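You operate a simulated robot arm through the tools that you are given. There is no shell and no other tool. Be economical: measure what you need, move in short steps, check, and stop when the job is done.

The job below is to be done with a simulated robot arm. You get a single attempt, and the scene is never put back.

TASK
Stop the load box and its fan, then brush the grille's dust off.
Fine: red switch first; the fan stands still before the last dust is off; the grille brush goes back. Set down upright: grille brush. What is to be rubbed or washed off counts as gone when no trace of it is left.

It is judged by the outcome, as a careful person would: the job done as asked, and still so three seconds after it is handed in. It fails if anything else is knocked over, pushed out of place, dropped, spilled or broken.

THE ROBOT
A 7-joint arm with a two-finger parallel gripper, fixed in place. Base frame: the origin is at the foot of the arm, x ahead of it, y to its left, z up. Readings come in m, degrees, newtons and seconds.
With the tool pointing down near the work surface it reaches from about 0.1 to 0.82 m from the base axis. Its first joint turns from -115.0 to 115.0 degrees. Payload 3.91 kg.
Tool frame: the origin (TCP) lies between the finger pads and is the grasp point; the fingertips stand 0.03 m ahead of it; z points along the fingers, y is the line along which they close. Largest opening 0.11 m; finger width 0.02, thickness 0.01; the body of the gripper, 0.048 by 0.112 m, starts 0.055 m behind the TCP.
Orientation is that of the tool frame in the base frame, as a unit quaternion [w, x, y, z]. With the fingers straight down and closing along the base's y, the tool's x points along the base's -x, its y along +y and its z along -z.

THE INTERFACE
- The arm moves only by the tool move_arm. Its argument "deltas" is a list of rows, each a list of 3 entries, a list of its own where there are three numbers: the shift along the tool's x, y, z in units of 30 mm (1.0 is 30 mm), then the turn, a rotation vector about the tool's x, y, z in units of 6 degrees (1.0 is 6 degrees), then the finger opening in m, from 0 to 0.11. In form: [[[tx, ty, tz], [rx, ry, rz], fingers], ...]. A call has 1 to 10 rows; each row shifts and turns the commanded pose from where the row before left it, along the tool's axes as they then stand. A call with a number of a shift or a turn outside -1 to 1 is refused whole. Each row takes 0.2 s and may step no farther than 0.05 m and 8.6 degrees from the row before; otherwise, or with a gripper value out of range, the whole call is refused. A pose out of reach is approached as far as the arm can. The call stops where the force on the tool passes 40 N (or 10 N more than at its start, if that is more) or the arm is blocked; 0.2 s more then pass. The fingers move at their own pace (about 0.153 m/s each) and stop on an object; they squeeze with about 43 N. The grip force told is the motor's: it shows also when the fingers shut on nothing. Time passes only in rows, and 0.2 s behind the last, so rows that do not move let the fingers close. It gives the time, the measured TCP pose, the force on the tool (base axes), the opening and the grip force at its end, in the units of the frame above (readings bear some noise), with the torque about the TCP (base axes, N m) and any sound that the robot's microphone picked up.
- Cameras (640 x 400 px; columns grow to the right, rows downward): "scene" is fixed at [0.2205, -0.6497, 1.102]; the picture's right is [0.82, -0.57, 0.00], its down [-0.19, -0.27, -0.94] and it looks along [0.54, 0.78, -0.33] (base axes); focal length 294 px, centre (320, 200). "wrist" rides on the gripper at [0.072, 0.017, -0.103] in the tool frame; the picture's right is [-0.23, 0.97, 0.00], its down [-0.76, -0.18, -0.62] and it looks along [-0.61, -0.14, 0.78] (tool axes); focal length 222 px, centre (320, 200). There is no depth. A picture from a camera that has moved, and an enlarged one, comes with that camera's place and axes in the base frame and with its lens.
- grab_frame(camera): a new picture of that camera. It takes no simulated time.
- move_column(by): slides the trunk up (or, below 0, down) by that many m; the arm rides with it, the base frame stays. It gives what a move gives, with no picture.
- enlarge(camera, box): a new picture of the part [left, top, right, bottom] of that camera's present view, enlarged. It takes no simulated time.
- sign_off(): hands the job in; it is judged then, once.

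Go step by step. Nothing tells you positions but the pictures and the camera data: compare them with the known pose of the tool, close in by small moves and look again before you grip or let go. The budget is 120 turns and 76 pictures, counting those below and the enlarged ones. Unless the task says otherwise, let go and move clear before handing in, and close with one line.

The tools are called after "Call:" by a JSON object that holds its "name" and its "arguments". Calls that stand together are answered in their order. move_arm: Moves the arm, as the interface text tells. Its arguments: {"type":"object","properties":{"deltas":{"type":"array"}},"required":["deltas"]} The other tools are called the same way: move_column (by) slides the trunk up or down; grab_frame (camera) takes a picture; enlarge (camera, box) takes an enlarged picture of a part of a camera's view; sign_off () hands the job in.

At the start:

```text
time: 0.0
eef_pos: [0.5527, 0.3704, 1.1482]
ee_rot: [0.0, 0.0, 1.0, 0.0]
wrist_force: [0.8, 0.2, 0.1]
torque: [-0.01, 0.01, -0.02]
width: 0.1101
grasp_force: 0.1
trunk travel left (down, up): [-0.725, 0.265]
```

scene: 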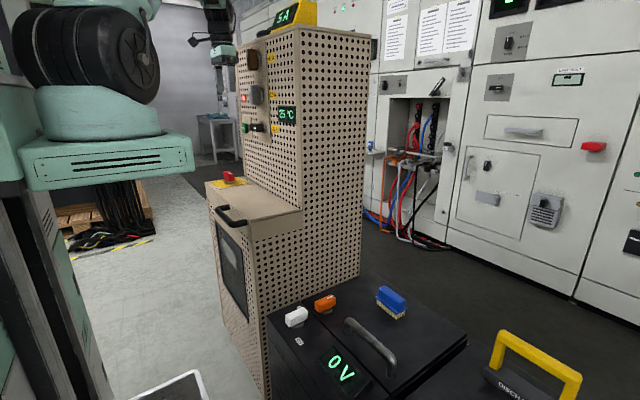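
wrist: 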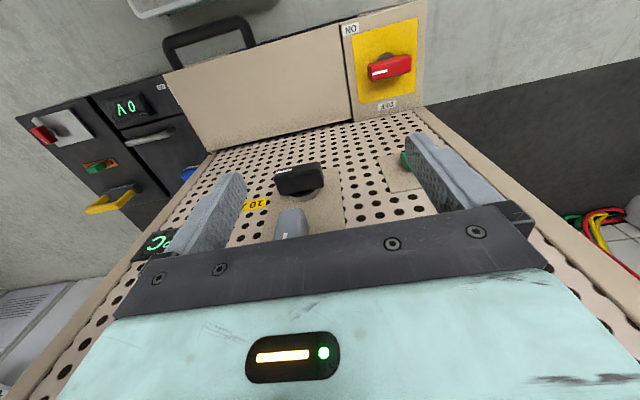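

I see a perforated load box with a red rotary switch on a yellow plate, other knobs on an upright face, and a blue brush on a black box nearby. I'll look closer before moving.

Call:
{"name": "enlarge", "arguments": {"camera": "scene", "box": [200, 0, 380, 112]}}

Call:
{"name": "enlarge", "arguments": {"camera": "scene", "box": [200, 110, 360, 210]}}

Call:
{"name": "enlarge", "arguments": {"camera": "scene", "box": [260, 270, 468, 400]}}

Call:
{"name": "enlarge", "arguments": {"camera": "wrist", "box": [130, 0, 450, 200]}}

```text
3.56 times, centred on (290, 56) of scene
camera zoom: at [0.2205, -0.6497, 1.102], right [0.82, -0.57, 0.0], down [-0.19, -0.27, -0.94], along [0.54, 0.78, -0.33], focal length 1046 px, centre (427, 712)
```

zoom: 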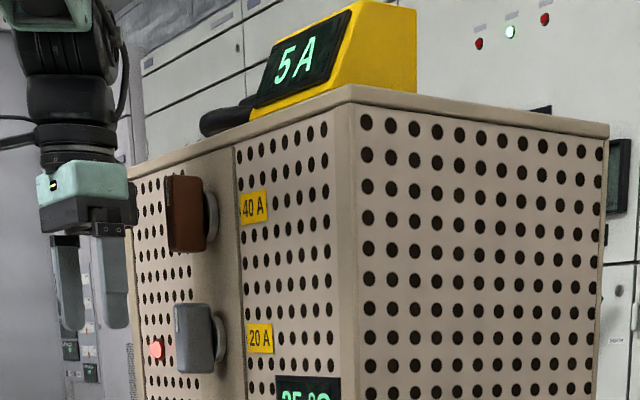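

```text
4.00 times, centred on (280, 160) of scene
camera zoom: at [0.2205, -0.6497, 1.102], right [0.82, -0.57, 0.0], down [-0.19, -0.27, -0.94], along [0.54, 0.78, -0.33], focal length 1176 px, centre (480, 360)
```

zoom: 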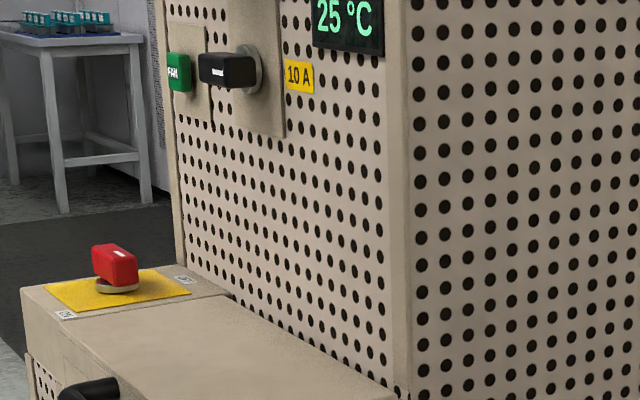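

```text
3.08 times, centred on (364, 335) of scene
camera zoom: at [0.2205, -0.6497, 1.102], right [0.82, -0.57, 0.0], down [-0.19, -0.27, -0.94], along [0.54, 0.78, -0.33], focal length 905 px, centre (185, -215)
```

zoom: 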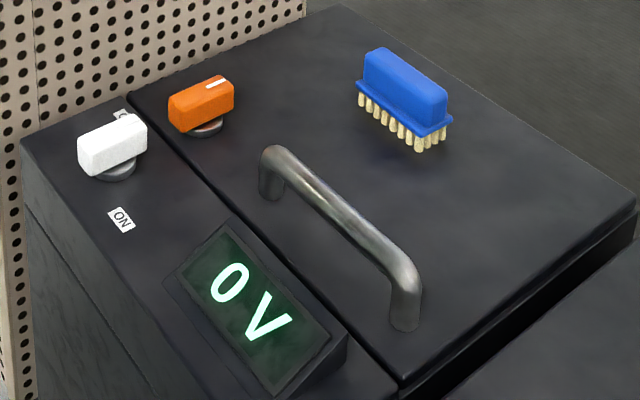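

```text
2.00 times, centred on (290, 100) of wrist
camera zoom: at [0.4829, 0.3863, 1.2521], right [0.23, 0.97, 0.0], down [0.76, -0.18, 0.62], along [0.61, -0.14, -0.78], focal length 444 px, centre (380, 400)
```

zoom: 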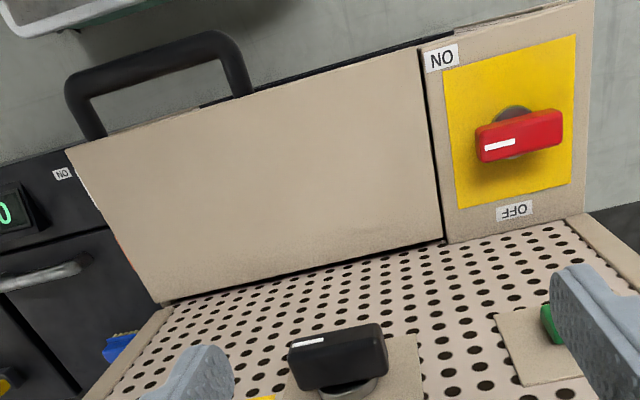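

The red switch handle triangulates to about (0.57, 0.49, 0.80). Next I look for the dusty grille and the fan switch in more detail.

Call:
{"name": "enlarge", "arguments": {"camera": "scene", "box": [190, 190, 330, 400]}}

Call:
{"name": "enlarge", "arguments": {"camera": "wrist", "box": [330, 10, 440, 120]}}

Call:
{"name": "enlarge", "arguments": {"camera": "scene", "box": [230, 40, 310, 140]}}

Call:
{"name": "enlarge", "arguments": {"camera": "scene", "box": [200, 160, 260, 200]}}

```text
1.90 times, centred on (260, 295) of scene
camera zoom: at [0.2205, -0.6497, 1.102], right [0.82, -0.57, 0.0], down [-0.19, -0.27, -0.94], along [0.54, 0.78, -0.33], focal length 560 px, centre (434, 19)
```

zoom: 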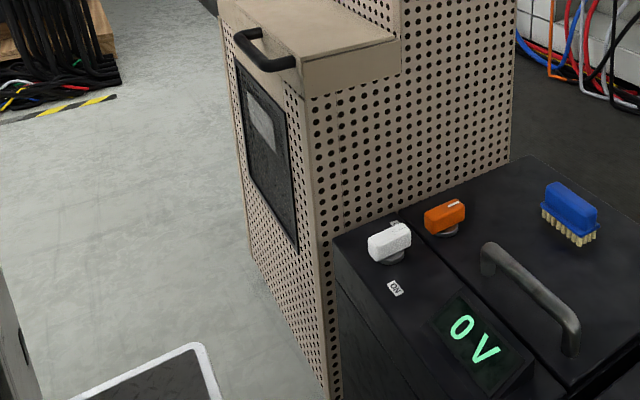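

```text
3.64 times, centred on (385, 65) of wrist
camera zoom: at [0.4829, 0.3863, 1.2521], right [0.23, 0.97, 0.0], down [0.76, -0.18, 0.62], along [0.61, -0.14, -0.78], focal length 808 px, centre (84, 691)
```

zoom: 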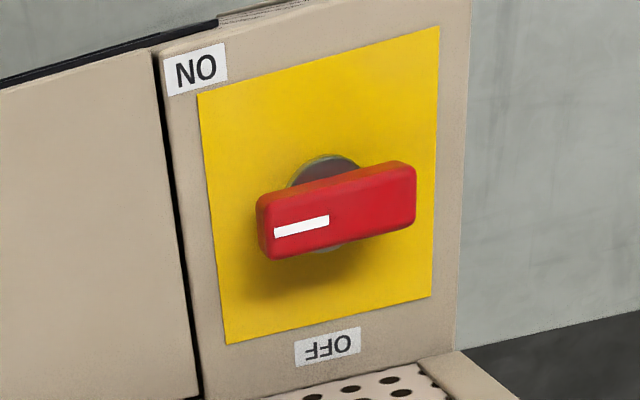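

```text
4.00 times, centred on (270, 90) of scene
camera zoom: at [0.2205, -0.6497, 1.102], right [0.82, -0.57, 0.0], down [-0.19, -0.27, -0.94], along [0.54, 0.78, -0.33], focal length 1176 px, centre (520, 640)
```

zoom: 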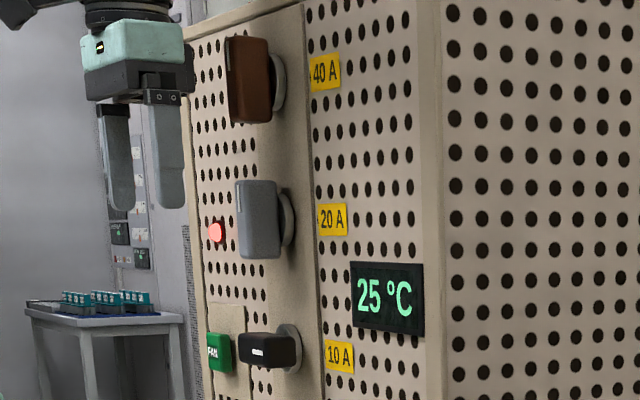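

```text
10.00 times, centred on (230, 180) of scene
camera zoom: at [0.2205, -0.6497, 1.102], right [0.82, -0.57, 0.0], down [-0.19, -0.27, -0.94], along [0.54, 0.78, -0.33], focal length 2941 px, centre (1220, 400)
```

zoom: 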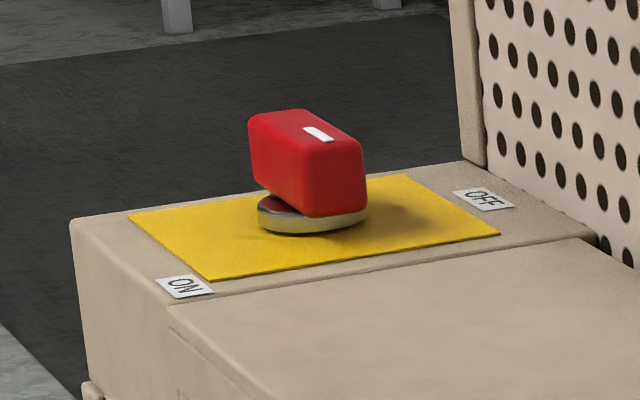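

The grille is the dark panel on the lower front face, with a pale dusty patch on it. The red pointer now faces -y and OFF lies at +x, so it needs a 90° turn counterclockwise seen from above. I'll move above the switch and pre-turn the gripper.

Call:
{"name": "move_arm", "arguments": {"deltas": [[[-0.16, 1, 0], [0, 0, 0], 0.08], [[-0.16, 1, 0], [0, 0, 0], 0.08], [[-0.16, 1, 0], [0, 0, 0], 0.08], [[-0.16, 1, 0], [0, 0, 0], 0.08], [[0, 0, 0], [0, 0, 1], 0.08], [[0, 0, 0], [0, 0, 1], 0.08], [[0, 0, 0], [0, 0, 1], 0.08], [[0, 0, 0], [0, 0, 1], 0.08], [[0, 0, 0], [0, 0, 1], 0.08], [[0, 0, 0], [0, 0, 1], 0.08]]}}

Call:
{"name": "move_arm", "arguments": {"deltas": [[[0, 0, 0], [0, 0, 1], 0.08], [[0, 0, 0], [0, 0, 1], 0.08], [[0, 0, 0], [0, 0, 1], 0.08], [[0, 0, 0], [0, 0, 1], 0.08], [[0, 0, 0], [0, 0, 1], 0.08], [[0, 0, 0], [0, 0, 1], 0.08], [[0, 0, 0], [0, 0, 1], 0.08], [[0, 0, 0], [0, 0, 1], 0.08], [[0, 0, 0], [0, 0, 1], 0.08]]}}

Call:
{"name": "move_column", "arguments": {"by": -0.2}}

Call:
{"name": "grab_frame", "arguments": {"camera": "wrist"}}

Call:
{"name": "grab_frame", "arguments": {"camera": "scene"}}

```text
time: 2.2
eef_pos: [0.5704, 0.4811, 1.1479]
ee_rot: [-0.001, 0.309, 0.951, 0.0]
wrist_force: [-0.1, 0.3, 0.4]
torque: [0.01, 0.0, 0.01]
width: 0.0799
grasp_force: 0.0
out of reach, approached as far as the arm can: row 4
trunk travel left (down, up): [-0.725, 0.265]
```

```text
time: 4.2
eef_pos: [0.5714, 0.4797, 1.1472]
ee_rot: [0.0, 0.708, 0.706, 0.0]
wrist_force: [-0.5, -0.5, -0.4]
torque: [0.0, 0.0, -0.02]
width: 0.08
grasp_force: 0.0
trunk travel left (down, up): [-0.725, 0.265]
```

```text
time: 6.4
eef_pos: [0.5706, 0.4799, 0.9476]
ee_rot: [0.0, 0.707, 0.708, -0.001]
wrist_force: [-0.5, -0.4, -0.4]
torque: [-0.02, -0.02, 0.0]
width: 0.08
grasp_force: 0.0
trunk travel left (down, up): [-0.525, 0.465]
```

```text
65 pictures are left
camera wrist: at [0.5894, 0.5513, 1.052], right [0.97, -0.23, 0.0], down [-0.18, -0.76, 0.62], along [-0.14, -0.61, -0.78], focal length 222 px, centre (320, 200)
```

wrist: 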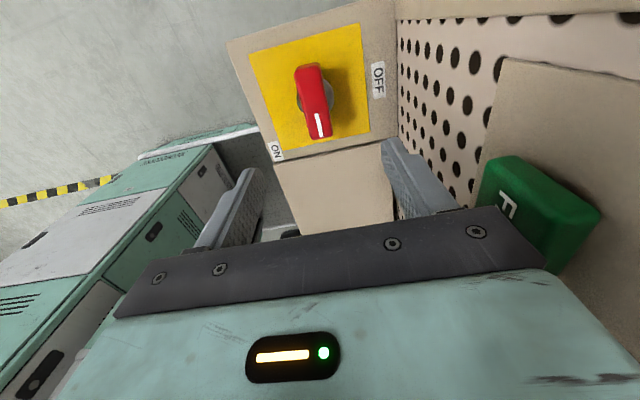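

```text
64 pictures are left
```

scene: 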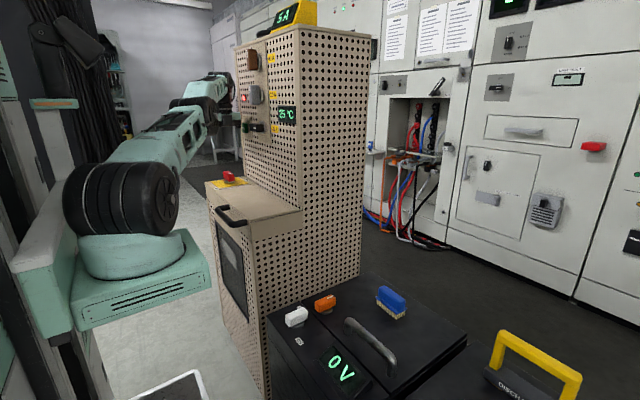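

The gripper is over the switch, with the handle at about (0.568, 0.491) and its top near z 0.82; the plate is at 0.78. I'll descend with the arm and correct y by about 1 cm.

Call:
{"name": "move_arm", "arguments": {"deltas": [[[0, 0, 1], [0, 0, 0], 0.08], [[0, 0, 1], [0, 0, 0], 0.08], [[0.2, -0.1, 0.5], [0, 0, 0], 0.08], [[0.2, 0, 0], [0, 0, 0], 0.08]]}}

Call:
{"name": "grab_frame", "arguments": {"camera": "wrist"}}

```text
time: 7.4
eef_pos: [0.5718, 0.4973, 0.8731]
ee_rot: [0.001, 0.707, 0.707, 0.0]
wrist_force: [0.6, -0.8, 0.0]
torque: [0.01, -0.02, -0.02]
width: 0.08
grasp_force: 0.1
out of reach, approached as far as the arm can: row 1, 2, 4
trunk travel left (down, up): [-0.525, 0.465]
```

```text
63 pictures are left
camera wrist: at [0.59, 0.5685, 0.9783], right [0.97, -0.23, 0.0], down [-0.18, -0.76, 0.62], along [-0.14, -0.61, -0.78], focal length 222 px, centre (320, 200)
```

wrist: 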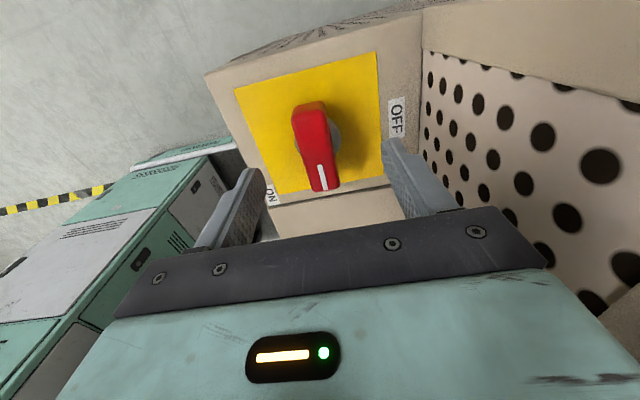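

The gripper is well lined up with the switch. I lower the column so the tips flank the handle, then close.

Call:
{"name": "move_column", "arguments": {"by": -0.053}}

Call:
{"name": "grab_frame", "arguments": {"camera": "wrist"}}

```text
time: 8.3
eef_pos: [0.5713, 0.4965, 0.8209]
ee_rot: [0.0, 0.707, 0.707, 0.0]
wrist_force: [0.1, 0.0, 0.2]
torque: [0.01, 0.01, 0.03]
width: 0.0802
grasp_force: 0.1
trunk travel left (down, up): [-0.472, 0.518]
```

```text
62 pictures are left
camera wrist: at [0.59, 0.5685, 0.9255], right [0.97, -0.23, 0.0], down [-0.18, -0.76, 0.62], along [-0.14, -0.61, -0.78], focal length 222 px, centre (320, 200)
```

wrist: 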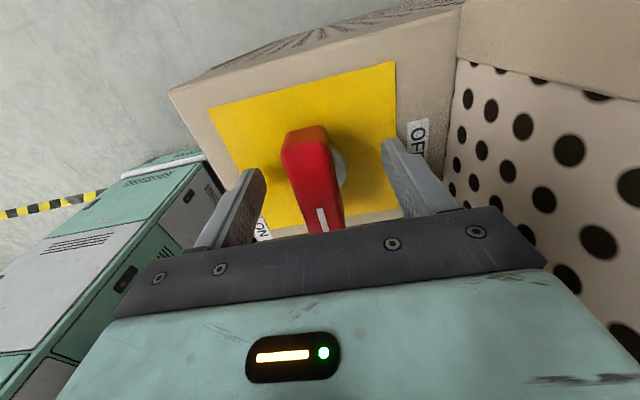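

The handle sits between the fingers, so I close on it.

Call:
{"name": "move_arm", "arguments": {"deltas": [[[0, 0, 0], [0, 0, 0], 0.0], [[0, 0, 0], [0, 0, 0], 0.0], [[0, 0, 0], [0, 0, 0], 0.0]]}}

```text
time: 9.1
eef_pos: [0.567, 0.4982, 0.8197]
ee_rot: [-0.002, 0.706, 0.709, -0.001]
wrist_force: [-27.6, -0.8, -0.3]
torque: [-0.7, 1.21, -0.21]
width: 0.0417
grasp_force: 45.7
trunk travel left (down, up): [-0.472, 0.518]
```

Call:
{"name": "move_arm", "arguments": {"deltas": [[[0, -0.2, 0], [0, 0, 0], 0.0], [[0, 0, 0], [0, 0, 0], 0.0]]}}

Call:
{"name": "grab_frame", "arguments": {"camera": "wrist"}}

```text
time: 9.7
eef_pos: [0.5678, 0.4987, 0.8208]
ee_rot: [0.001, 0.707, 0.707, 0.001]
wrist_force: [-9.8, -6.2, -4.6]
torque: [1.16, 0.44, -0.11]
width: 0.0415
grasp_force: 44.8
trunk travel left (down, up): [-0.472, 0.518]
```

```text
61 pictures are left
camera wrist: at [0.5864, 0.5697, 0.9255], right [0.97, -0.23, 0.0], down [-0.18, -0.76, 0.62], along [-0.14, -0.61, -0.78], focal length 222 px, centre (320, 200)
```

wrist: 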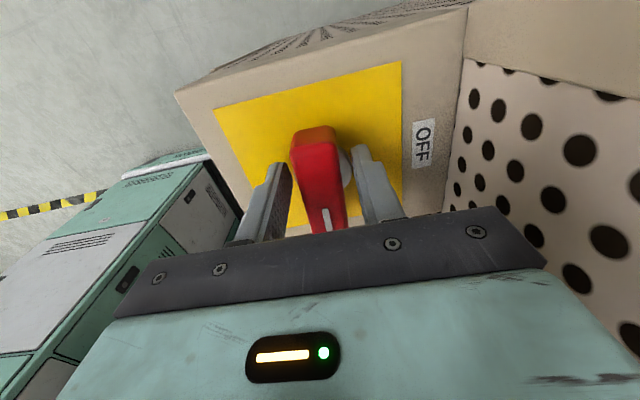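

The tips are clamping the round base disc rather than the handle. I'll open, raise 12 mm and grip again.

Call:
{"name": "move_arm", "arguments": {"deltas": [[[0, 0, 0], [0, 0, 0], 0.07], [[-0.1, 0, -0.4], [0, 0, 0], 0.07], [[0, 0, 0], [0, 0, 0], 0.0], [[0, 0, 0], [0, 0, 0], 0.0], [[0, 0, 0], [0, 0, 0], 0.0]]}}

Call:
{"name": "grab_frame", "arguments": {"camera": "wrist"}}

```text
time: 10.9
eef_pos: [0.5673, 0.4959, 0.8326]
ee_rot: [0.001, 0.707, 0.707, 0.0]
wrist_force: [10.4, 4.3, 1.6]
torque: [-0.11, -0.16, 0.09]
width: 0.0258
grasp_force: 44.7
trunk travel left (down, up): [-0.472, 0.518]
```

```text
60 pictures are left
camera wrist: at [0.5863, 0.5676, 0.9378], right [0.97, -0.23, 0.0], down [-0.18, -0.76, 0.62], along [-0.14, -0.61, -0.78], focal length 222 px, centre (320, 200)
```

wrist: 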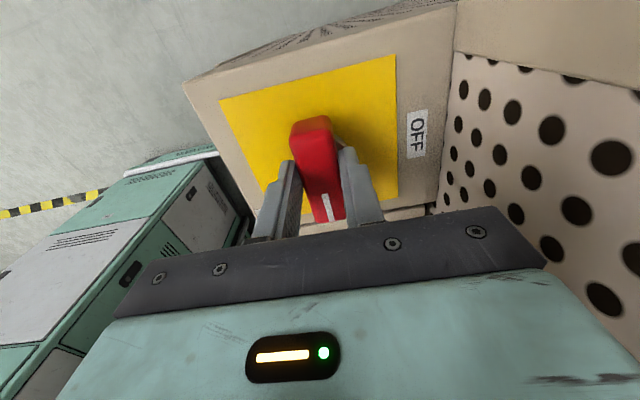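

The handle is gripped now (26 mm). I turn it counterclockwise from above, which is a negative turn about the tool's z, starting with a short step.

Call:
{"name": "move_arm", "arguments": {"deltas": [[[0, 0, 0], [0, 0, -1], 0.0], [[0, 0, 0], [0, 0, -1], 0.0], [[0, 0, 0], [0, 0, -1], 0.0]]}}

```text
time: 11.7
eef_pos: [0.5662, 0.4949, 0.8336]
ee_rot: [-0.001, 0.587, 0.81, -0.003]
wrist_force: [0.5, -6.2, 0.3]
torque: [0.4, -0.15, -0.04]
width: 0.0258
grasp_force: 45.1
trunk travel left (down, up): [-0.472, 0.518]
```

Turning goes easily, so I continue.

Call:
{"name": "move_arm", "arguments": {"deltas": [[[0, 0, 0], [0, 0, -1], 0.0], [[0, 0, 0], [0, 0, -1], 0.0], [[0, 0, 0], [0, 0, -1], 0.0], [[0, 0, 0], [0, 0, -1], 0.0], [[0, 0, 0], [0, 0, -1], 0.0], [[0, 0, 0], [0, 0, -1], 0.0], [[0, 0, 0], [0, 0, -1], 0.0]]}}

Call:
{"name": "grab_frame", "arguments": {"camera": "wrist"}}

```text
time: 12.8
eef_pos: [0.5634, 0.4945, 0.8323]
ee_rot: [-0.002, 0.407, 0.913, -0.006]
wrist_force: [-10.5, -14.9, 3.4]
torque: [0.66, -0.02, -0.08]
width: 0.026
grasp_force: 44.9
trunk travel left (down, up): [-0.472, 0.518]
stopped in row 5: the force on the tool passed its limit at 42 N (the readings are from after the stop); the commanded pose is now the measured one
```

```text
59 pictures are left
camera wrist: at [0.5305, 0.5599, 0.9375], right [0.88, 0.48, -0.01], down [0.38, -0.68, 0.63], along [0.29, -0.55, -0.78], focal length 222 px, centre (320, 200)
```

wrist: 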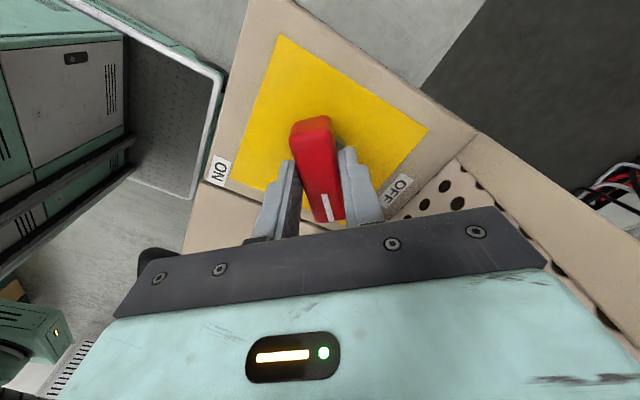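

It turned 42° before side load built up, because my axis is slightly off the pivot. I ease a few mm along the force and continue.

Call:
{"name": "move_arm", "arguments": {"deltas": [[[-0.03, -0.12, 0], [0, 0, 0], 0.0], [[0, 0, 0], [0, 0, -1], 0.0], [[0, 0, 0], [0, 0, -1], 0.0], [[0, 0, 0], [0, 0, -1], 0.0]]}}

```text
time: 13.6
eef_pos: [0.5632, 0.4933, 0.8332]
ee_rot: [-0.002, 0.307, 0.952, -0.008]
wrist_force: [-11.5, -14.9, 6.1]
torque: [0.14, -0.15, -0.09]
width: 0.0259
grasp_force: 45.3
out of reach, approached as far as the arm can: row 1
trunk travel left (down, up): [-0.472, 0.518]
stopped in row 4: the force on the tool passed its limit at 41 N (the readings are from after the stop); the commanded pose is now the measured one
```

Call:
{"name": "move_arm", "arguments": {"deltas": [[[0, -0.17, 0], [0, 0, 0], 0.0], [[0, 0, 0], [0, 0, -1], 0.0], [[0, -0.05, 0], [0, 0, -1], 0.0], [[0, -0.05, 0], [0, 0, -1], 0.0], [[0, 0, 0], [0, 0, -1], 0.0]]}}

Call:
{"name": "grab_frame", "arguments": {"camera": "wrist"}}

```text
time: 14.7
eef_pos: [0.5617, 0.4929, 0.8318]
ee_rot: [-0.006, 0.141, 0.99, -0.012]
wrist_force: [-10.7, -15.2, 5.1]
torque: [0.05, -0.47, -0.13]
width: 0.0262
grasp_force: 44.6
out of reach, approached as far as the arm can: row 1
trunk travel left (down, up): [-0.472, 0.518]
stopped in row 5: the force on the tool passed its limit at 42 N (the readings are from after the stop); the commanded pose is now the measured one
```

```text
58 pictures are left
camera wrist: at [0.5003, 0.53, 0.9375], right [0.49, 0.87, -0.03], down [0.69, -0.37, 0.62], along [0.53, -0.32, -0.78], focal length 222 px, centre (320, 200)
```

wrist: 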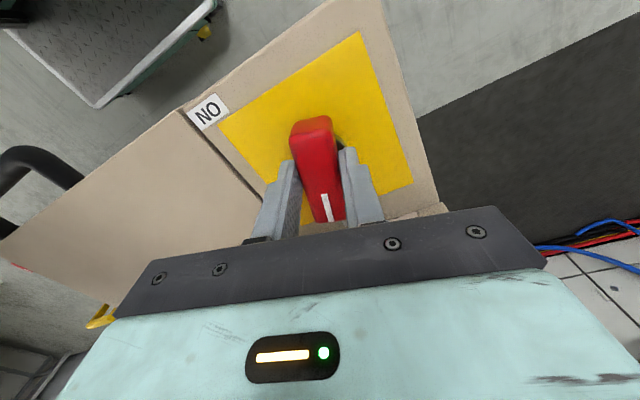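

About 16° remain.

Call:
{"name": "move_arm", "arguments": {"deltas": [[[0.06, -0.15, 0], [0, 0, 0], 0.0], [[0, 0, 0], [0, 0, -1], 0.0], [[0.05, -0.05, 0], [0, 0, -1], 0.0], [[0, 0, 0], [0, 0, -0.7], 0.0]]}}

Call:
{"name": "grab_frame", "arguments": {"camera": "wrist"}}

Call:
{"name": "enlarge", "arguments": {"camera": "scene", "box": [200, 0, 380, 112]}}

```text
time: 15.7
eef_pos: [0.5612, 0.4908, 0.8321]
ee_rot: [-0.007, 0.0, 1.0, -0.014]
wrist_force: [-10.2, -34.5, 4.2]
torque: [0.07, -1.07, -0.23]
width: 0.0262
grasp_force: 44.9
out of reach, approached as far as the arm can: row 1
trunk travel left (down, up): [-0.472, 0.518]
```

```text
57 pictures are left
camera wrist: at [0.4927, 0.5092, 0.9381], right [0.23, 0.97, -0.03], down [0.77, -0.16, 0.62], along [0.6, -0.16, -0.79], focal length 222 px, centre (320, 200)
```

wrist: 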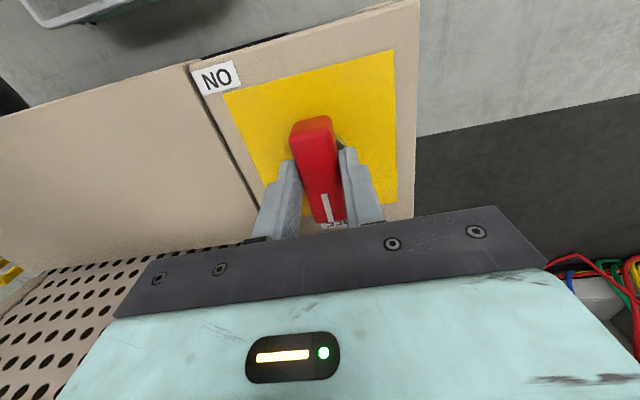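

```text
3.56 times, centred on (290, 56) of scene
camera zoom: at [0.2205, -0.6497, 1.102], right [0.82, -0.57, 0.0], down [-0.19, -0.27, -0.94], along [0.54, 0.78, -0.33], focal length 1046 px, centre (427, 712)
```

zoom: 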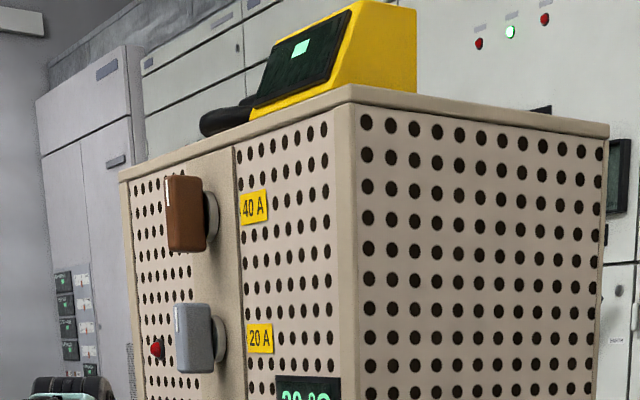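

The pointer is at OFF, the lamp has gone out and the ammeter has dropped. I release and rise straight up, then look at the fan switch.

Call:
{"name": "move_arm", "arguments": {"deltas": [[[0, 0, 0], [0, 0, 0], 0.06], [[0, 0, 0], [0, 0, 0], 0.06], [[0, 0, -1], [0, 0, 0], 0.06], [[0.5, -0.5, -1], [0, 0, 0], 0.06], [[1, -1, -0.5], [0, 0, 0], 0.06], [[1, -1, 0], [0, 0, 0], 0.06], [[1, -1, 0], [0, 0, 0], 0.06]]}}

Call:
{"name": "grab_frame", "arguments": {"camera": "wrist"}}

Call:
{"name": "enlarge", "arguments": {"camera": "scene", "box": [200, 80, 310, 200]}}

```text
time: 17.3
eef_pos: [0.5068, 0.4852, 0.9478]
ee_rot: [-0.007, -0.001, 1.0, -0.01]
wrist_force: [-0.4, -0.8, 0.0]
torque: [-0.02, 0.01, 0.0]
width: 0.0599
grasp_force: 0.0
out of reach, approached as far as the arm can: row 4, 5, 6, 7
trunk travel left (down, up): [-0.472, 0.518]
```

```text
55 pictures are left
camera wrist: at [0.4368, 0.5029, 1.053], right [0.23, 0.97, -0.02], down [0.77, -0.16, 0.62], along [0.6, -0.16, -0.79], focal length 222 px, centre (320, 200)
```

wrist: 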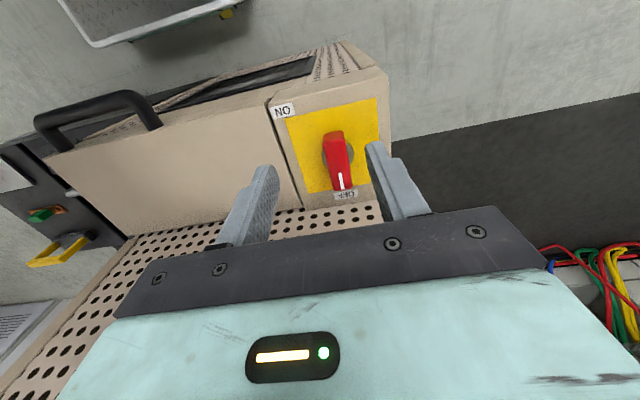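

```text
3.33 times, centred on (255, 140) of scene
camera zoom: at [0.2205, -0.6497, 1.102], right [0.82, -0.57, 0.0], down [-0.19, -0.27, -0.94], along [0.54, 0.78, -0.33], focal length 980 px, centre (537, 400)
```

zoom: 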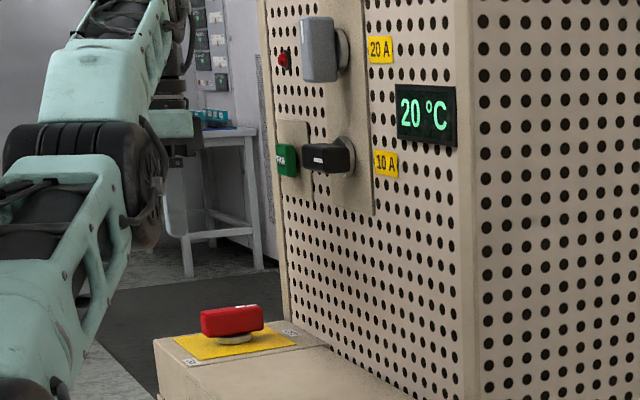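

The switch is at OFF and the green FAN button is on the panel beside the black knob. The last rows were reported out of reach, so I check where the arm settles.

Call:
{"name": "move_arm", "arguments": {"deltas": [[[0, 0, 0], [0, 0, 0], 0.06], [[0, 0, 0], [0, 0, 0], 0.06]]}}

Call:
{"name": "grab_frame", "arguments": {"camera": "scene"}}

```text
time: 17.9
eef_pos: [0.5055, 0.4852, 0.9481]
ee_rot: [-0.007, 0.001, 1.0, -0.011]
wrist_force: [-0.3, 0.2, 0.1]
torque: [0.02, -0.01, 0.01]
width: 0.0602
grasp_force: 0.0
trunk travel left (down, up): [-0.472, 0.518]
```

```text
53 pictures are left
```

scene: 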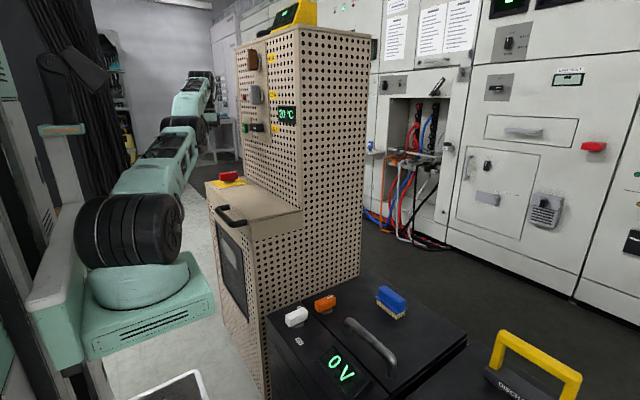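

The arm is extended too high relative to its shoulder. I'll raise the trunk and then retract with the arm lower.

Call:
{"name": "move_column", "arguments": {"by": 0.25}}

Call:
{"name": "move_arm", "arguments": {"deltas": [[[0.5, -0.3, 1], [0, 0, 0], 0.06], [[1, -0.3, 1], [0, 0, 0], 0.06], [[1, -0.3, 1], [0, 0, 0], 0.06], [[1, -0.3, 1], [0, 0, 0], 0.06], [[0.5, 0, 1], [0, 0, 0], 0.06], [[0, 0, 0.5], [0, 0, 0], 0.06]]}}

```text
time: 20.5
eef_pos: [0.5062, 0.4846, 1.1974]
ee_rot: [-0.007, 0.0, 1.0, -0.011]
wrist_force: [-0.2, -0.4, 0.5]
torque: [0.02, -0.01, -0.02]
width: 0.06
grasp_force: 0.1
trunk travel left (down, up): [-0.722, 0.268]
```

```text
time: 21.9
eef_pos: [0.4245, 0.5528, 1.0665]
ee_rot: [-0.007, 0.0, 1.0, -0.012]
wrist_force: [0.8, 0.7, -0.1]
torque: [-0.01, 0.03, -0.01]
width: 0.06
grasp_force: 0.0
out of reach, approached as far as the arm can: row 1, 2, 3, 4, 5, 6
trunk travel left (down, up): [-0.722, 0.268]
```

Retraction seems blocked by a joint limit in this posture. I'll start tilting the tool toward horizontal, which I need anyway, and see how it responds.

Call:
{"name": "move_arm", "arguments": {"deltas": [[[0, 0, 0], [0, -1, 0], 0.06], [[0, 0, 0], [0, -1, 0], 0.06], [[0, 0, 0], [0, -1, 0], 0.06], [[0, 0, 0], [0, -1, 0], 0.06]]}}

Call:
{"name": "grab_frame", "arguments": {"camera": "scene"}}

```text
time: 22.9
eef_pos: [0.4299, 0.575, 1.0726]
ee_rot: [0.201, -0.003, 0.979, -0.011]
wrist_force: [0.0, -0.4, 0.0]
torque: [-0.02, -0.01, 0.04]
width: 0.06
grasp_force: 0.0
out of reach, approached as far as the arm can: row 1, 2, 3, 4
trunk travel left (down, up): [-0.722, 0.268]
```

```text
52 pictures are left
```

scene: 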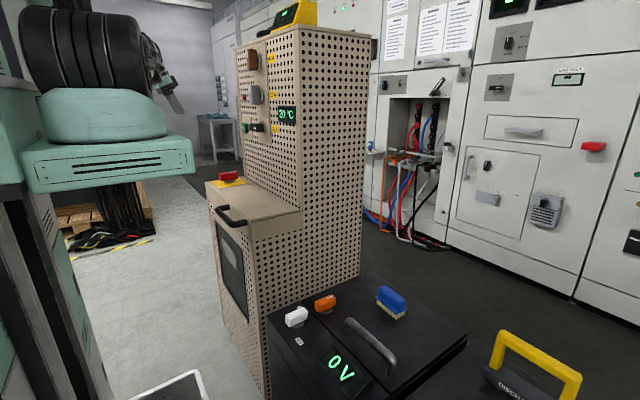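

Call:
{"name": "move_arm", "arguments": {"deltas": [[[0, -1, 0], [0, 0, 0], 0.06], [[0, -1, 0], [0, 0, 0], 0.06], [[0, -1, 0], [0, 0, 0], 0.06]]}}

Call:
{"name": "move_arm", "arguments": {"deltas": [[[0, 0, 0], [0, 0, 1], 0.06], [[0, 0, 0], [0, 0, 1], 0.06], [[0, 0, 0], [0, 0, 1], 0.06]]}}

```text
time: 23.7
eef_pos: [0.4492, 0.5692, 1.0879]
ee_rot: [0.201, -0.002, 0.98, -0.012]
wrist_force: [-0.4, 0.8, -0.5]
torque: [0.0, 0.0, -0.01]
width: 0.0599
grasp_force: 0.0
out of reach, approached as far as the arm can: row 1, 2, 3
trunk travel left (down, up): [-0.722, 0.268]
```

```text
time: 24.5
eef_pos: [0.4475, 0.5702, 1.0885]
ee_rot: [0.199, 0.152, 0.968, 0.021]
wrist_force: [0.3, -1.0, -0.1]
torque: [0.03, 0.0, 0.04]
width: 0.0603
grasp_force: 0.0
trunk travel left (down, up): [-0.722, 0.268]
```

Yawing back freed it. I try moving toward -y now.

Call:
{"name": "move_arm", "arguments": {"deltas": [[[-0.3, -0.9, 0], [0, 0, 0], 0.06], [[-0.3, -0.9, 0], [0, 0, 0], 0.06], [[-0.3, -0.9, 0], [0, 0, 0], 0.06]]}}

```text
time: 25.3
eef_pos: [0.4661, 0.562, 1.1058]
ee_rot: [0.201, 0.151, 0.968, 0.02]
wrist_force: [-0.3, 0.4, -0.9]
torque: [0.01, -0.03, 0.05]
width: 0.06
grasp_force: 0.1
out of reach, approached as far as the arm can: row 1, 2, 3
trunk travel left (down, up): [-0.722, 0.268]
```

Call:
{"name": "move_arm", "arguments": {"deltas": [[[0, 0, 1], [0, 0, 0], 0.06], [[0, 0, 1], [0, 0, 0], 0.06], [[0, 0, 1], [0, 0, 0], 0.06]]}}

Call:
{"name": "move_arm", "arguments": {"deltas": [[[0, 0, -1], [0, 0, 0], 0.06], [[0, 0, -1], [0, 0, 0], 0.06], [[0, 0, -1], [0, 0, 0], 0.06]]}}

Call:
{"name": "enlarge", "arguments": {"camera": "scene", "box": [0, 0, 240, 150]}}

```text
time: 26.1
eef_pos: [0.5042, 0.5655, 1.0238]
ee_rot: [0.201, 0.151, 0.968, 0.021]
wrist_force: [-0.3, -1.7, 1.2]
torque: [-0.01, 0.02, 0.01]
width: 0.0601
grasp_force: 0.2
out of reach, approached as far as the arm can: row 2
trunk travel left (down, up): [-0.722, 0.268]
```

```text
time: 26.9
eef_pos: [0.4675, 0.5656, 1.105]
ee_rot: [0.2, 0.15, 0.968, 0.021]
wrist_force: [0.3, 0.0, -0.1]
torque: [-0.02, -0.01, -0.01]
width: 0.0601
grasp_force: 0.1
trunk travel left (down, up): [-0.722, 0.268]
```

```text
2.67 times, centred on (120, 75) of scene
camera zoom: at [0.2205, -0.6497, 1.102], right [0.82, -0.57, 0.0], down [-0.19, -0.27, -0.94], along [0.54, 0.78, -0.33], focal length 784 px, centre (853, 533)
```

zoom: 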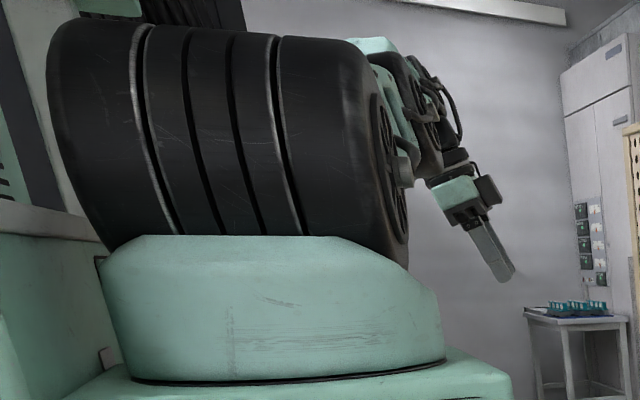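

Moving down relative to the shoulder works freely. I go down more, then retract.

Call:
{"name": "move_arm", "arguments": {"deltas": [[[0.3, 0, 1], [0, 0, 0], 0.06], [[0.3, 0, 1], [0, 0, 0], 0.06], [[0.3, 0, 1], [0, 0, 0], 0.06], [[0.3, 0, 1], [0, 0, 0], 0.06], [[0.3, 0, 1], [0, 0, 0], 0.06], [[1, -0.3, 0], [0, 0, 0], 0.06], [[1, -0.3, 0], [0, 0, 0], 0.06]]}}

```text
time: 28.5
eef_pos: [0.4293, 0.5778, 0.9271]
ee_rot: [0.201, 0.152, 0.968, 0.02]
wrist_force: [0.2, -0.5, -0.3]
torque: [-0.02, 0.01, -0.02]
width: 0.0599
grasp_force: 0.1
trunk travel left (down, up): [-0.722, 0.268]
```

Call:
{"name": "move_arm", "arguments": {"deltas": [[[-0.3, -0.9, 0], [0, 0, 0], 0.06], [[-0.3, -0.9, 0], [0, 0, 0], 0.06], [[-0.3, -0.9, 0], [0, 0, 0], 0.06], [[0.5, -0.5, 0], [0, 0, 0], 0.06]]}}

```text
time: 29.5
eef_pos: [0.4147, 0.4816, 0.9201]
ee_rot: [0.201, 0.152, 0.968, 0.02]
wrist_force: [0.5, 1.2, 0.9]
torque: [0.01, 0.02, 0.01]
width: 0.06
grasp_force: 0.2
trunk travel left (down, up): [-0.722, 0.268]
```

The arm is free again. I undo the yaw and pitch the tool toward horizontal to face the panel.

Call:
{"name": "move_arm", "arguments": {"deltas": [[[0, 0, 0], [0, 0, -1], 0.06], [[0, 0, 0], [0, 0, -1], 0.06], [[0, 0, 0], [0, 0, -1], 0.06], [[0, 0, 0], [0, -1, 0], 0.06], [[0, 0, 0], [0, -1, 0], 0.06], [[0, 0, 0], [0, -1, 0], 0.06], [[0, 0, 0], [0, -1, 0], 0.06], [[0, 0, 0], [0, -1, 0], 0.06]]}}

Call:
{"name": "move_arm", "arguments": {"deltas": [[[0, 0, 0], [0, -1, 0], 0.0], [[0, 0, 0], [0, -1, 0], 0.0], [[0, 0, 0], [0, -1, 0], 0.0], [[0, 0, 0], [0, -1, 0], 0.0], [[0, 0, 0], [0, -1, 0], 0.0], [[0, 0, 0], [0, -1, 0], 0.0]]}}

Call:
{"name": "grab_frame", "arguments": {"camera": "wrist"}}

```text
time: 30.9
eef_pos: [0.5227, 0.444, 0.944]
ee_rot: [0.331, 0.093, 0.939, -0.024]
wrist_force: [-0.2, 0.4, -0.6]
torque: [0.02, 0.01, 0.04]
width: 0.0596
grasp_force: 0.0
trunk travel left (down, up): [-0.722, 0.268]
stopped in row 6: the arm was blocked; the commanded pose is now the measured one
```

```text
time: 32.3
eef_pos: [0.6014, 0.3942, 0.9888]
ee_rot: [0.57, 0.177, 0.799, -0.07]
wrist_force: [-0.1, 0.0, 0.3]
torque: [-0.01, 0.01, -0.02]
width: 0.0003
grasp_force: 38.3
trunk travel left (down, up): [-0.722, 0.268]
stopped in row 6: the arm was blocked; the commanded pose is now the measured one
```

```text
50 pictures are left
camera wrist: at [0.4967, 0.4563, 0.9598], right [0.42, 0.86, 0.3], down [-0.4, -0.13, 0.91], along [0.82, -0.5, 0.29], focal length 222 px, centre (320, 200)
```

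wrist: 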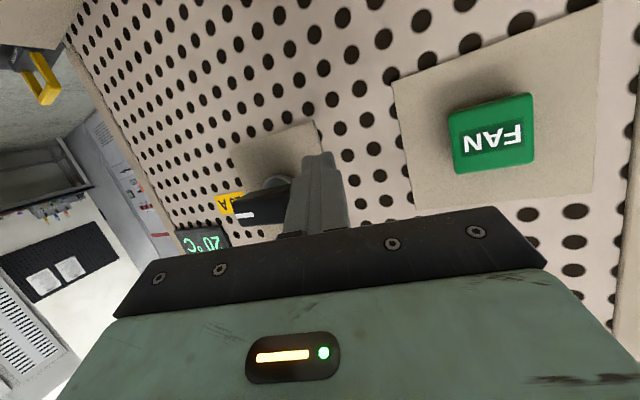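

The tool drifted near the black knob without touching it. The FAN button's face is at about (0.645, 0.48, 0.99). I back off first, then shift sideways to face it.

Call:
{"name": "move_arm", "arguments": {"deltas": [[[0.19, -0.24, -0.59], [0, 0, 0], 0.0], [[0.19, -0.24, -0.59], [0, 0, 0], 0.0], [[0, 0, 0], [0, 0, 0], 0.0]]}}

```text
time: 33.3
eef_pos: [0.6078, 0.3683, 0.9833]
ee_rot: [0.564, 0.207, 0.795, -0.086]
wrist_force: [1.8, 21.6, -16.8]
torque: [0.23, 0.26, 0.34]
width: 0.0
grasp_force: 37.3
trunk travel left (down, up): [-0.722, 0.268]
stopped in row 3: the arm was blocked; the commanded pose is now the measured one
```

There is contact force now; I look before doing anything else.

Call:
{"name": "grab_frame", "arguments": {"camera": "wrist"}}

Call:
{"name": "grab_frame", "arguments": {"camera": "scene"}}

```text
49 pictures are left
camera wrist: at [0.507, 0.4385, 0.9559], right [0.48, 0.82, 0.31], down [-0.4, -0.11, 0.91], along [0.78, -0.56, 0.28], focal length 222 px, centre (320, 200)
```

wrist: 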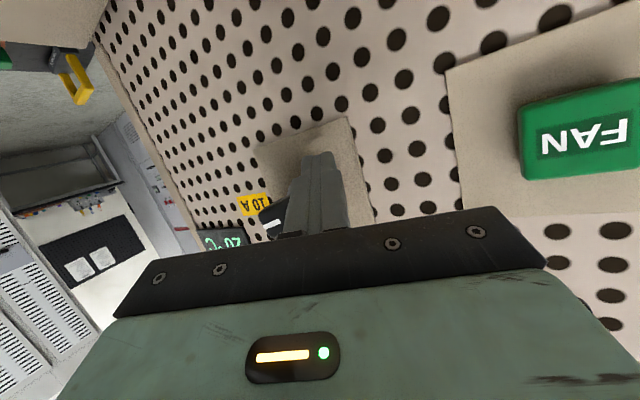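

```text
48 pictures are left
```

scene: 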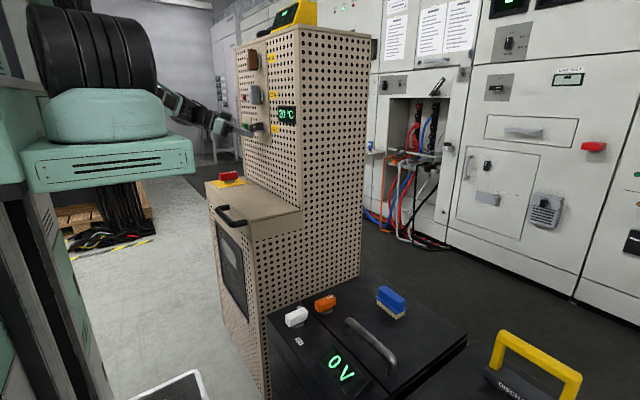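

A finger is touching the end of the black knob. I step away from it toward -x, +y.

Call:
{"name": "move_arm", "arguments": {"deltas": [[[0.32, 0.62, -0.94], [0, 0, 0], 0.0]]}}

```text
time: 33.7
eef_pos: [0.5893, 0.3811, 0.9973]
ee_rot: [0.561, 0.223, 0.791, -0.1]
wrist_force: [-0.3, -0.6, -0.3]
torque: [0.0, 0.01, 0.0]
width: 0.0
grasp_force: 38.1
trunk travel left (down, up): [-0.722, 0.268]
```

Call:
{"name": "move_arm", "arguments": {"deltas": [[[0.4, 0.4, -0.94], [0, 0, 0], 0.0], [[0.4, 0.4, -0.94], [0, 0, 0], 0.0]]}}

Call:
{"name": "enlarge", "arguments": {"camera": "scene", "box": [120, 50, 320, 175]}}

```text
time: 34.2
eef_pos: [0.5742, 0.3505, 0.9935]
ee_rot: [0.554, 0.259, 0.774, -0.167]
wrist_force: [-0.1, 1.0, -0.3]
torque: [0.01, 0.02, -0.01]
width: 0.0
grasp_force: 37.7
trunk travel left (down, up): [-0.722, 0.268]
stopped in row 2: the arm was blocked; the commanded pose is now the measured one
```

```text
3.20 times, centred on (220, 112) of scene
camera zoom: at [0.2205, -0.6497, 1.102], right [0.82, -0.57, 0.0], down [-0.19, -0.27, -0.94], along [0.54, 0.78, -0.33], focal length 941 px, centre (640, 480)
```

zoom: 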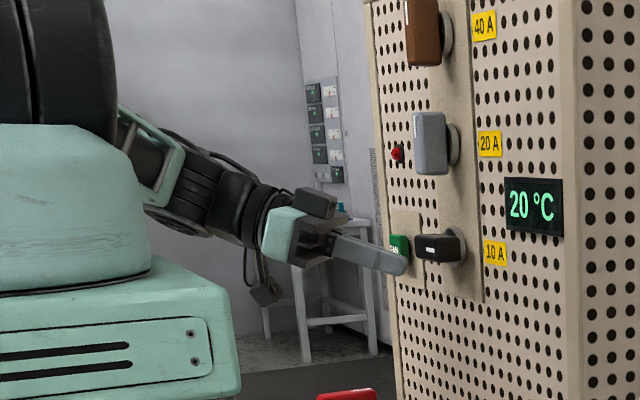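

The wrist is nearly straight (singular), which explains the drift. I pitch the tool back down a bit while retreating, to get a bent wrist again.

Call:
{"name": "move_arm", "arguments": {"deltas": [[[0, 0, -0.5], [0, 1, 0], 0.0], [[0, 0, -0.5], [0, 1, 0], 0.0], [[0, 0, -0.5], [0, 1, 0], 0.0], [[0, 0, -0.5], [0, 1, 0], 0.0]]}}

```text
time: 35.0
eef_pos: [0.5499, 0.3436, 0.9357]
ee_rot: [0.479, 0.239, 0.821, -0.197]
wrist_force: [-0.3, -0.4, -0.2]
torque: [0.01, 0.01, -0.01]
width: 0.0001
grasp_force: 37.6
trunk travel left (down, up): [-0.722, 0.268]
stopped in row 3: the arm was blocked; the commanded pose is now the measured one
```

Call:
{"name": "move_arm", "arguments": {"deltas": [[[0, 0, 0], [0, 1, 0], 0.0], [[0, 0, 0], [0, 1, 0], 0.0], [[0, 0, 0], [0, 1, 0], 0.0]]}}

```text
time: 35.8
eef_pos: [0.5475, 0.3458, 0.9373]
ee_rot: [0.343, 0.266, 0.887, -0.156]
wrist_force: [-0.5, 0.0, -0.8]
torque: [-0.03, -0.04, 0.03]
width: 0.0
grasp_force: 37.5
trunk travel left (down, up): [-0.722, 0.268]
```

Tracking is clean again. I retreat along -x, then swing the tool's heading toward +y so that it lies in the arm's own plane.

Call:
{"name": "move_arm", "arguments": {"deltas": [[[0.62, -0.58, -0.52], [0, 0, 0], 0.0], [[0.62, -0.58, -0.52], [0, 0, 0], 0.0], [[0.62, -0.58, -0.52], [0, 0, 0], 0.0], [[0, 0, 0], [-0.69, -0.09, -0.71], 0.0], [[0, 0, 0], [-0.69, -0.09, -0.71], 0.0], [[0, 0, 0], [-0.69, -0.09, -0.71], 0.0], [[0, 0, 0], [-0.69, -0.09, -0.71], 0.0], [[0, 0, 0], [-0.69, -0.09, -0.71], 0.0]]}}

```text
time: 36.6
eef_pos: [0.5377, 0.2885, 0.9149]
ee_rot: [0.342, 0.327, 0.857, -0.204]
wrist_force: [-0.3, -0.4, -0.9]
torque: [0.0, 0.02, 0.01]
width: 0.0002
grasp_force: 37.0
trunk travel left (down, up): [-0.722, 0.268]
stopped in row 4: the arm was blocked; the commanded pose is now the measured one
```

Call:
{"name": "move_arm", "arguments": {"deltas": [[[0, 0, 0], [-0.69, -0.09, -0.71], 0.0], [[0, 0, 0], [-0.69, -0.09, -0.71], 0.0], [[0, 0, 0], [-0.69, -0.09, -0.71], 0.0], [[0, 0, 0], [-0.69, -0.09, -0.71], 0.0]]}}

Call:
{"name": "grab_frame", "arguments": {"camera": "scene"}}

```text
time: 37.8
eef_pos: [0.5825, 0.2359, 0.8958]
ee_rot: [0.366, 0.18, 0.895, -0.18]
wrist_force: [1.2, 0.4, -0.9]
torque: [0.01, -0.01, 0.01]
width: 0.0
grasp_force: 37.7
trunk travel left (down, up): [-0.722, 0.268]
stopped in row 4: the arm was blocked; the commanded pose is now the measured one
```

```text
46 pictures are left
```

scene: 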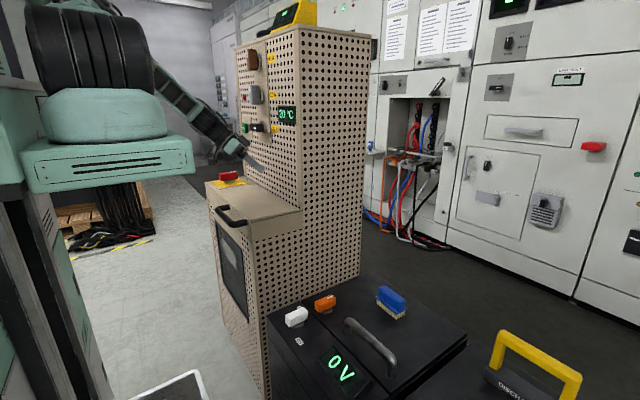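

The wrist is still too straight. I pitch the tool down in place, which tracked cleanly before.

Call:
{"name": "move_arm", "arguments": {"deltas": [[[0, 0, 0], [0, 1, 0], 0.0], [[0, 0, 0], [0, 1, 0], 0.0], [[0, 0, 0], [0, 1, 0], 0.0], [[0, 0, 0], [0, 1, 0], 0.0]]}}

```text
time: 38.8
eef_pos: [0.5816, 0.2365, 0.8942]
ee_rot: [0.173, 0.213, 0.952, -0.137]
wrist_force: [-1.6, -0.1, -0.1]
torque: [0.0, -0.04, 0.01]
width: 0.0001
grasp_force: 37.4
trunk travel left (down, up): [-0.722, 0.268]
```

Call:
{"name": "move_arm", "arguments": {"deltas": [[[0, 0, 0], [-0.44, 0.56, -0.69], 0.0], [[0, 0, 0], [-0.44, 0.56, -0.69], 0.0], [[0, 0, 0], [-0.44, 0.56, -0.69], 0.0], [[0, 0, 0], [-0.44, 0.56, -0.69], 0.0], [[0, 0, 0], [-0.44, 0.56, -0.69], 0.0], [[0, 0, 0], [-0.44, 0.56, -0.69], 0.0]]}}

Call:
{"name": "move_arm", "arguments": {"deltas": [[[1, 0, 0], [0, 0, 0], 0.0], [[1, 0, 0], [0, 0, 0], 0.0], [[1, 0, 0], [0, 0, 0], 0.0], [[1, 0, 0], [0, 0, 0], 0.0]]}}

```text
time: 40.2
eef_pos: [0.5814, 0.2376, 0.896]
ee_rot: [0.0, -0.001, 1.0, -0.001]
wrist_force: [-0.4, -0.1, -0.7]
torque: [-0.01, 0.01, 0.02]
width: 0.0
grasp_force: 37.6
trunk travel left (down, up): [-0.722, 0.268]
```

```text
time: 41.2
eef_pos: [0.4625, 0.2369, 0.8958]
ee_rot: [0.0, 0.001, 1.0, -0.001]
wrist_force: [0.1, 0.7, -0.7]
torque: [0.03, 0.0, 0.01]
width: 0.0001
grasp_force: 37.5
trunk travel left (down, up): [-0.722, 0.268]
```

The arm is back in the nominal tool-down posture and tracking. I move to y≈0.38, then yaw about 36° to match the arm's azimuth.

Call:
{"name": "move_arm", "arguments": {"deltas": [[[0.1, 1, -0.5], [0, 0, 0], 0.0], [[0.1, 1, -0.5], [0, 0, 0], 0.0], [[0.1, 1, -0.5], [0, 0, 0], 0.0], [[0.1, 1, 0], [0, 0, 0], 0.0], [[0, 0, 0], [0, 0, -1], 0.0], [[0, 0, 0], [0, 0, -1], 0.0], [[0, 0, 0], [0, 0, -1], 0.0], [[0, 0, 0], [0, 0, -1], 0.0], [[0, 0, 0], [0, 0, -1], 0.0], [[0, 0, 0], [0, 0, -1], 0.0]]}}

Call:
{"name": "move_arm", "arguments": {"deltas": [[[0, 0, 0], [0, -1, 0], 0.0], [[0, 0, 0], [0, -1, 0], 0.0], [[0, 0, 0], [0, -1, 0], 0.0], [[0, 0, 0], [0, -1, 0], 0.0]]}}

```text
time: 43.4
eef_pos: [0.4497, 0.3569, 0.941]
ee_rot: [-0.001, -0.31, 0.951, -0.001]
wrist_force: [-0.3, -0.5, -0.3]
torque: [0.0, -0.04, -0.01]
width: 0.0002
grasp_force: 37.5
trunk travel left (down, up): [-0.722, 0.268]
```

```text
time: 44.6
eef_pos: [0.5089, 0.3251, 0.9434]
ee_rot: [0.204, -0.243, 0.947, 0.053]
wrist_force: [-0.2, -0.6, 0.2]
torque: [-0.01, -0.02, 0.04]
width: 0.0
grasp_force: 37.8
trunk travel left (down, up): [-0.722, 0.268]
stopped in row 4: the arm was blocked; the commanded pose is now the measured one
```

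Pitching forward is limited when the forearm hangs down, so I need the trunk lower relative to the tool. I raise the arm first, then lower the trunk, pitching step by step.

Call:
{"name": "move_arm", "arguments": {"deltas": [[[-0.41, 0, -0.91], [0, 0, 0], 0.0], [[-0.41, 0, -0.91], [0, 0, 0], 0.0], [[-0.41, 0, -0.91], [0, 0, 0], 0.0], [[0.9, 0, -0.41], [0, 0, 0], 0.0]]}}

Call:
{"name": "move_column", "arguments": {"by": -0.1}}

```text
time: 45.6
eef_pos: [0.4812, 0.3109, 1.0315]
ee_rot: [0.202, -0.245, 0.947, 0.051]
wrist_force: [-0.5, 0.4, -0.6]
torque: [0.02, 0.01, 0.02]
width: 0.0001
grasp_force: 38.3
trunk travel left (down, up): [-0.722, 0.268]
```

```text
time: 47.0
eef_pos: [0.482, 0.3092, 0.9318]
ee_rot: [0.203, -0.244, 0.947, 0.051]
wrist_force: [-0.5, -0.3, -0.4]
torque: [-0.02, 0.02, -0.01]
width: 0.0
grasp_force: 38.4
trunk travel left (down, up): [-0.622, 0.368]
```

Call:
{"name": "move_arm", "arguments": {"deltas": [[[-0.41, 0, -0.91], [0, 0, 0], 0.0], [[-0.41, 0, -0.91], [0, 0, 0], 0.0], [[-0.41, 0, -0.91], [0, 0, 0], 0.0], [[0, 0, 0], [0, -1, 0], 0.0], [[0, 0, 0], [0, -1, 0], 0.0], [[0, 0, 0], [0, -1, 0], 0.0]]}}

Call:
{"name": "move_column", "arguments": {"by": -0.1}}

```text
time: 48.4
eef_pos: [0.4924, 0.3029, 1.025]
ee_rot: [0.351, -0.222, 0.905, 0.089]
wrist_force: [-0.2, -0.2, 0.6]
torque: [0.01, 0.01, -0.01]
width: 0.0
grasp_force: 37.3
trunk travel left (down, up): [-0.622, 0.368]
```

```text
time: 49.7
eef_pos: [0.488, 0.3058, 0.9243]
ee_rot: [0.351, -0.224, 0.905, 0.089]
wrist_force: [0.4, -0.1, -1.2]
torque: [0.01, 0.03, 0.04]
width: 0.0003
grasp_force: 37.8
trunk travel left (down, up): [-0.522, 0.468]
```

Call:
{"name": "move_arm", "arguments": {"deltas": [[[-0.67, 0, -0.74], [0, 0, 0], 0.0], [[-0.67, 0, -0.74], [0, 0, 0], 0.0], [[-0.67, 0, -0.74], [0, 0, 0], 0.0], [[0, 0, 0], [0, -1, 0], 0.0], [[0, 0, 0], [0, -1, 0], 0.0], [[0, 0, 0], [0, -1, 0], 0.0]]}}

Call:
{"name": "move_column", "arguments": {"by": -0.1}}

```text
time: 51.1
eef_pos: [0.4802, 0.3114, 1.0107]
ee_rot: [0.486, -0.218, 0.837, 0.126]
wrist_force: [0.2, -1.4, 0.7]
torque: [0.01, -0.04, -0.01]
width: 0.0
grasp_force: 37.7
trunk travel left (down, up): [-0.522, 0.468]
```

```text
time: 52.4
eef_pos: [0.481, 0.3107, 0.9114]
ee_rot: [0.486, -0.217, 0.837, 0.125]
wrist_force: [0.6, 0.7, -0.2]
torque: [-0.01, 0.01, -0.01]
width: 0.0001
grasp_force: 37.2
trunk travel left (down, up): [-0.422, 0.568]
```

Pitch is now about 60° and tracking well. I move up and to the left in front of the FAN button, staying back in x.

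Call:
{"name": "move_arm", "arguments": {"deltas": [[[-0.79, 0.88, 0.11], [0, 0, 0], 0.0], [[-0.79, 0.88, 0.11], [0, 0, 0], 0.0], [[-0.79, 0.88, 0.11], [0, 0, 0], 0.0], [[-0.79, 0.88, 0.11], [0, 0, 0], 0.0], [[-0.79, 0.88, 0.11], [0, 0, 0], 0.0]]}}

Call:
{"name": "grab_frame", "arguments": {"camera": "wrist"}}

```text
time: 53.6
eef_pos: [0.4809, 0.461, 1.0057]
ee_rot: [0.485, -0.216, 0.838, 0.125]
wrist_force: [0.1, -0.4, 0.1]
torque: [0.02, -0.02, -0.03]
width: 0.0
grasp_force: 37.4
trunk travel left (down, up): [-0.422, 0.568]
```

```text
45 pictures are left
camera wrist: at [0.3649, 0.4143, 0.996], right [-0.37, 0.91, 0.2], down [-0.06, -0.23, 0.97], along [0.93, 0.35, 0.14], focal length 222 px, centre (320, 200)
```

wrist: 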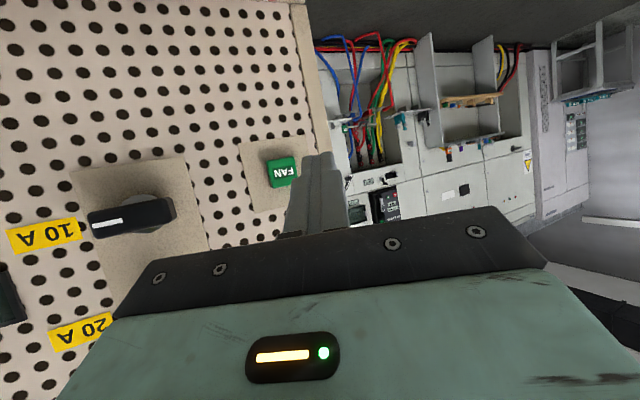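

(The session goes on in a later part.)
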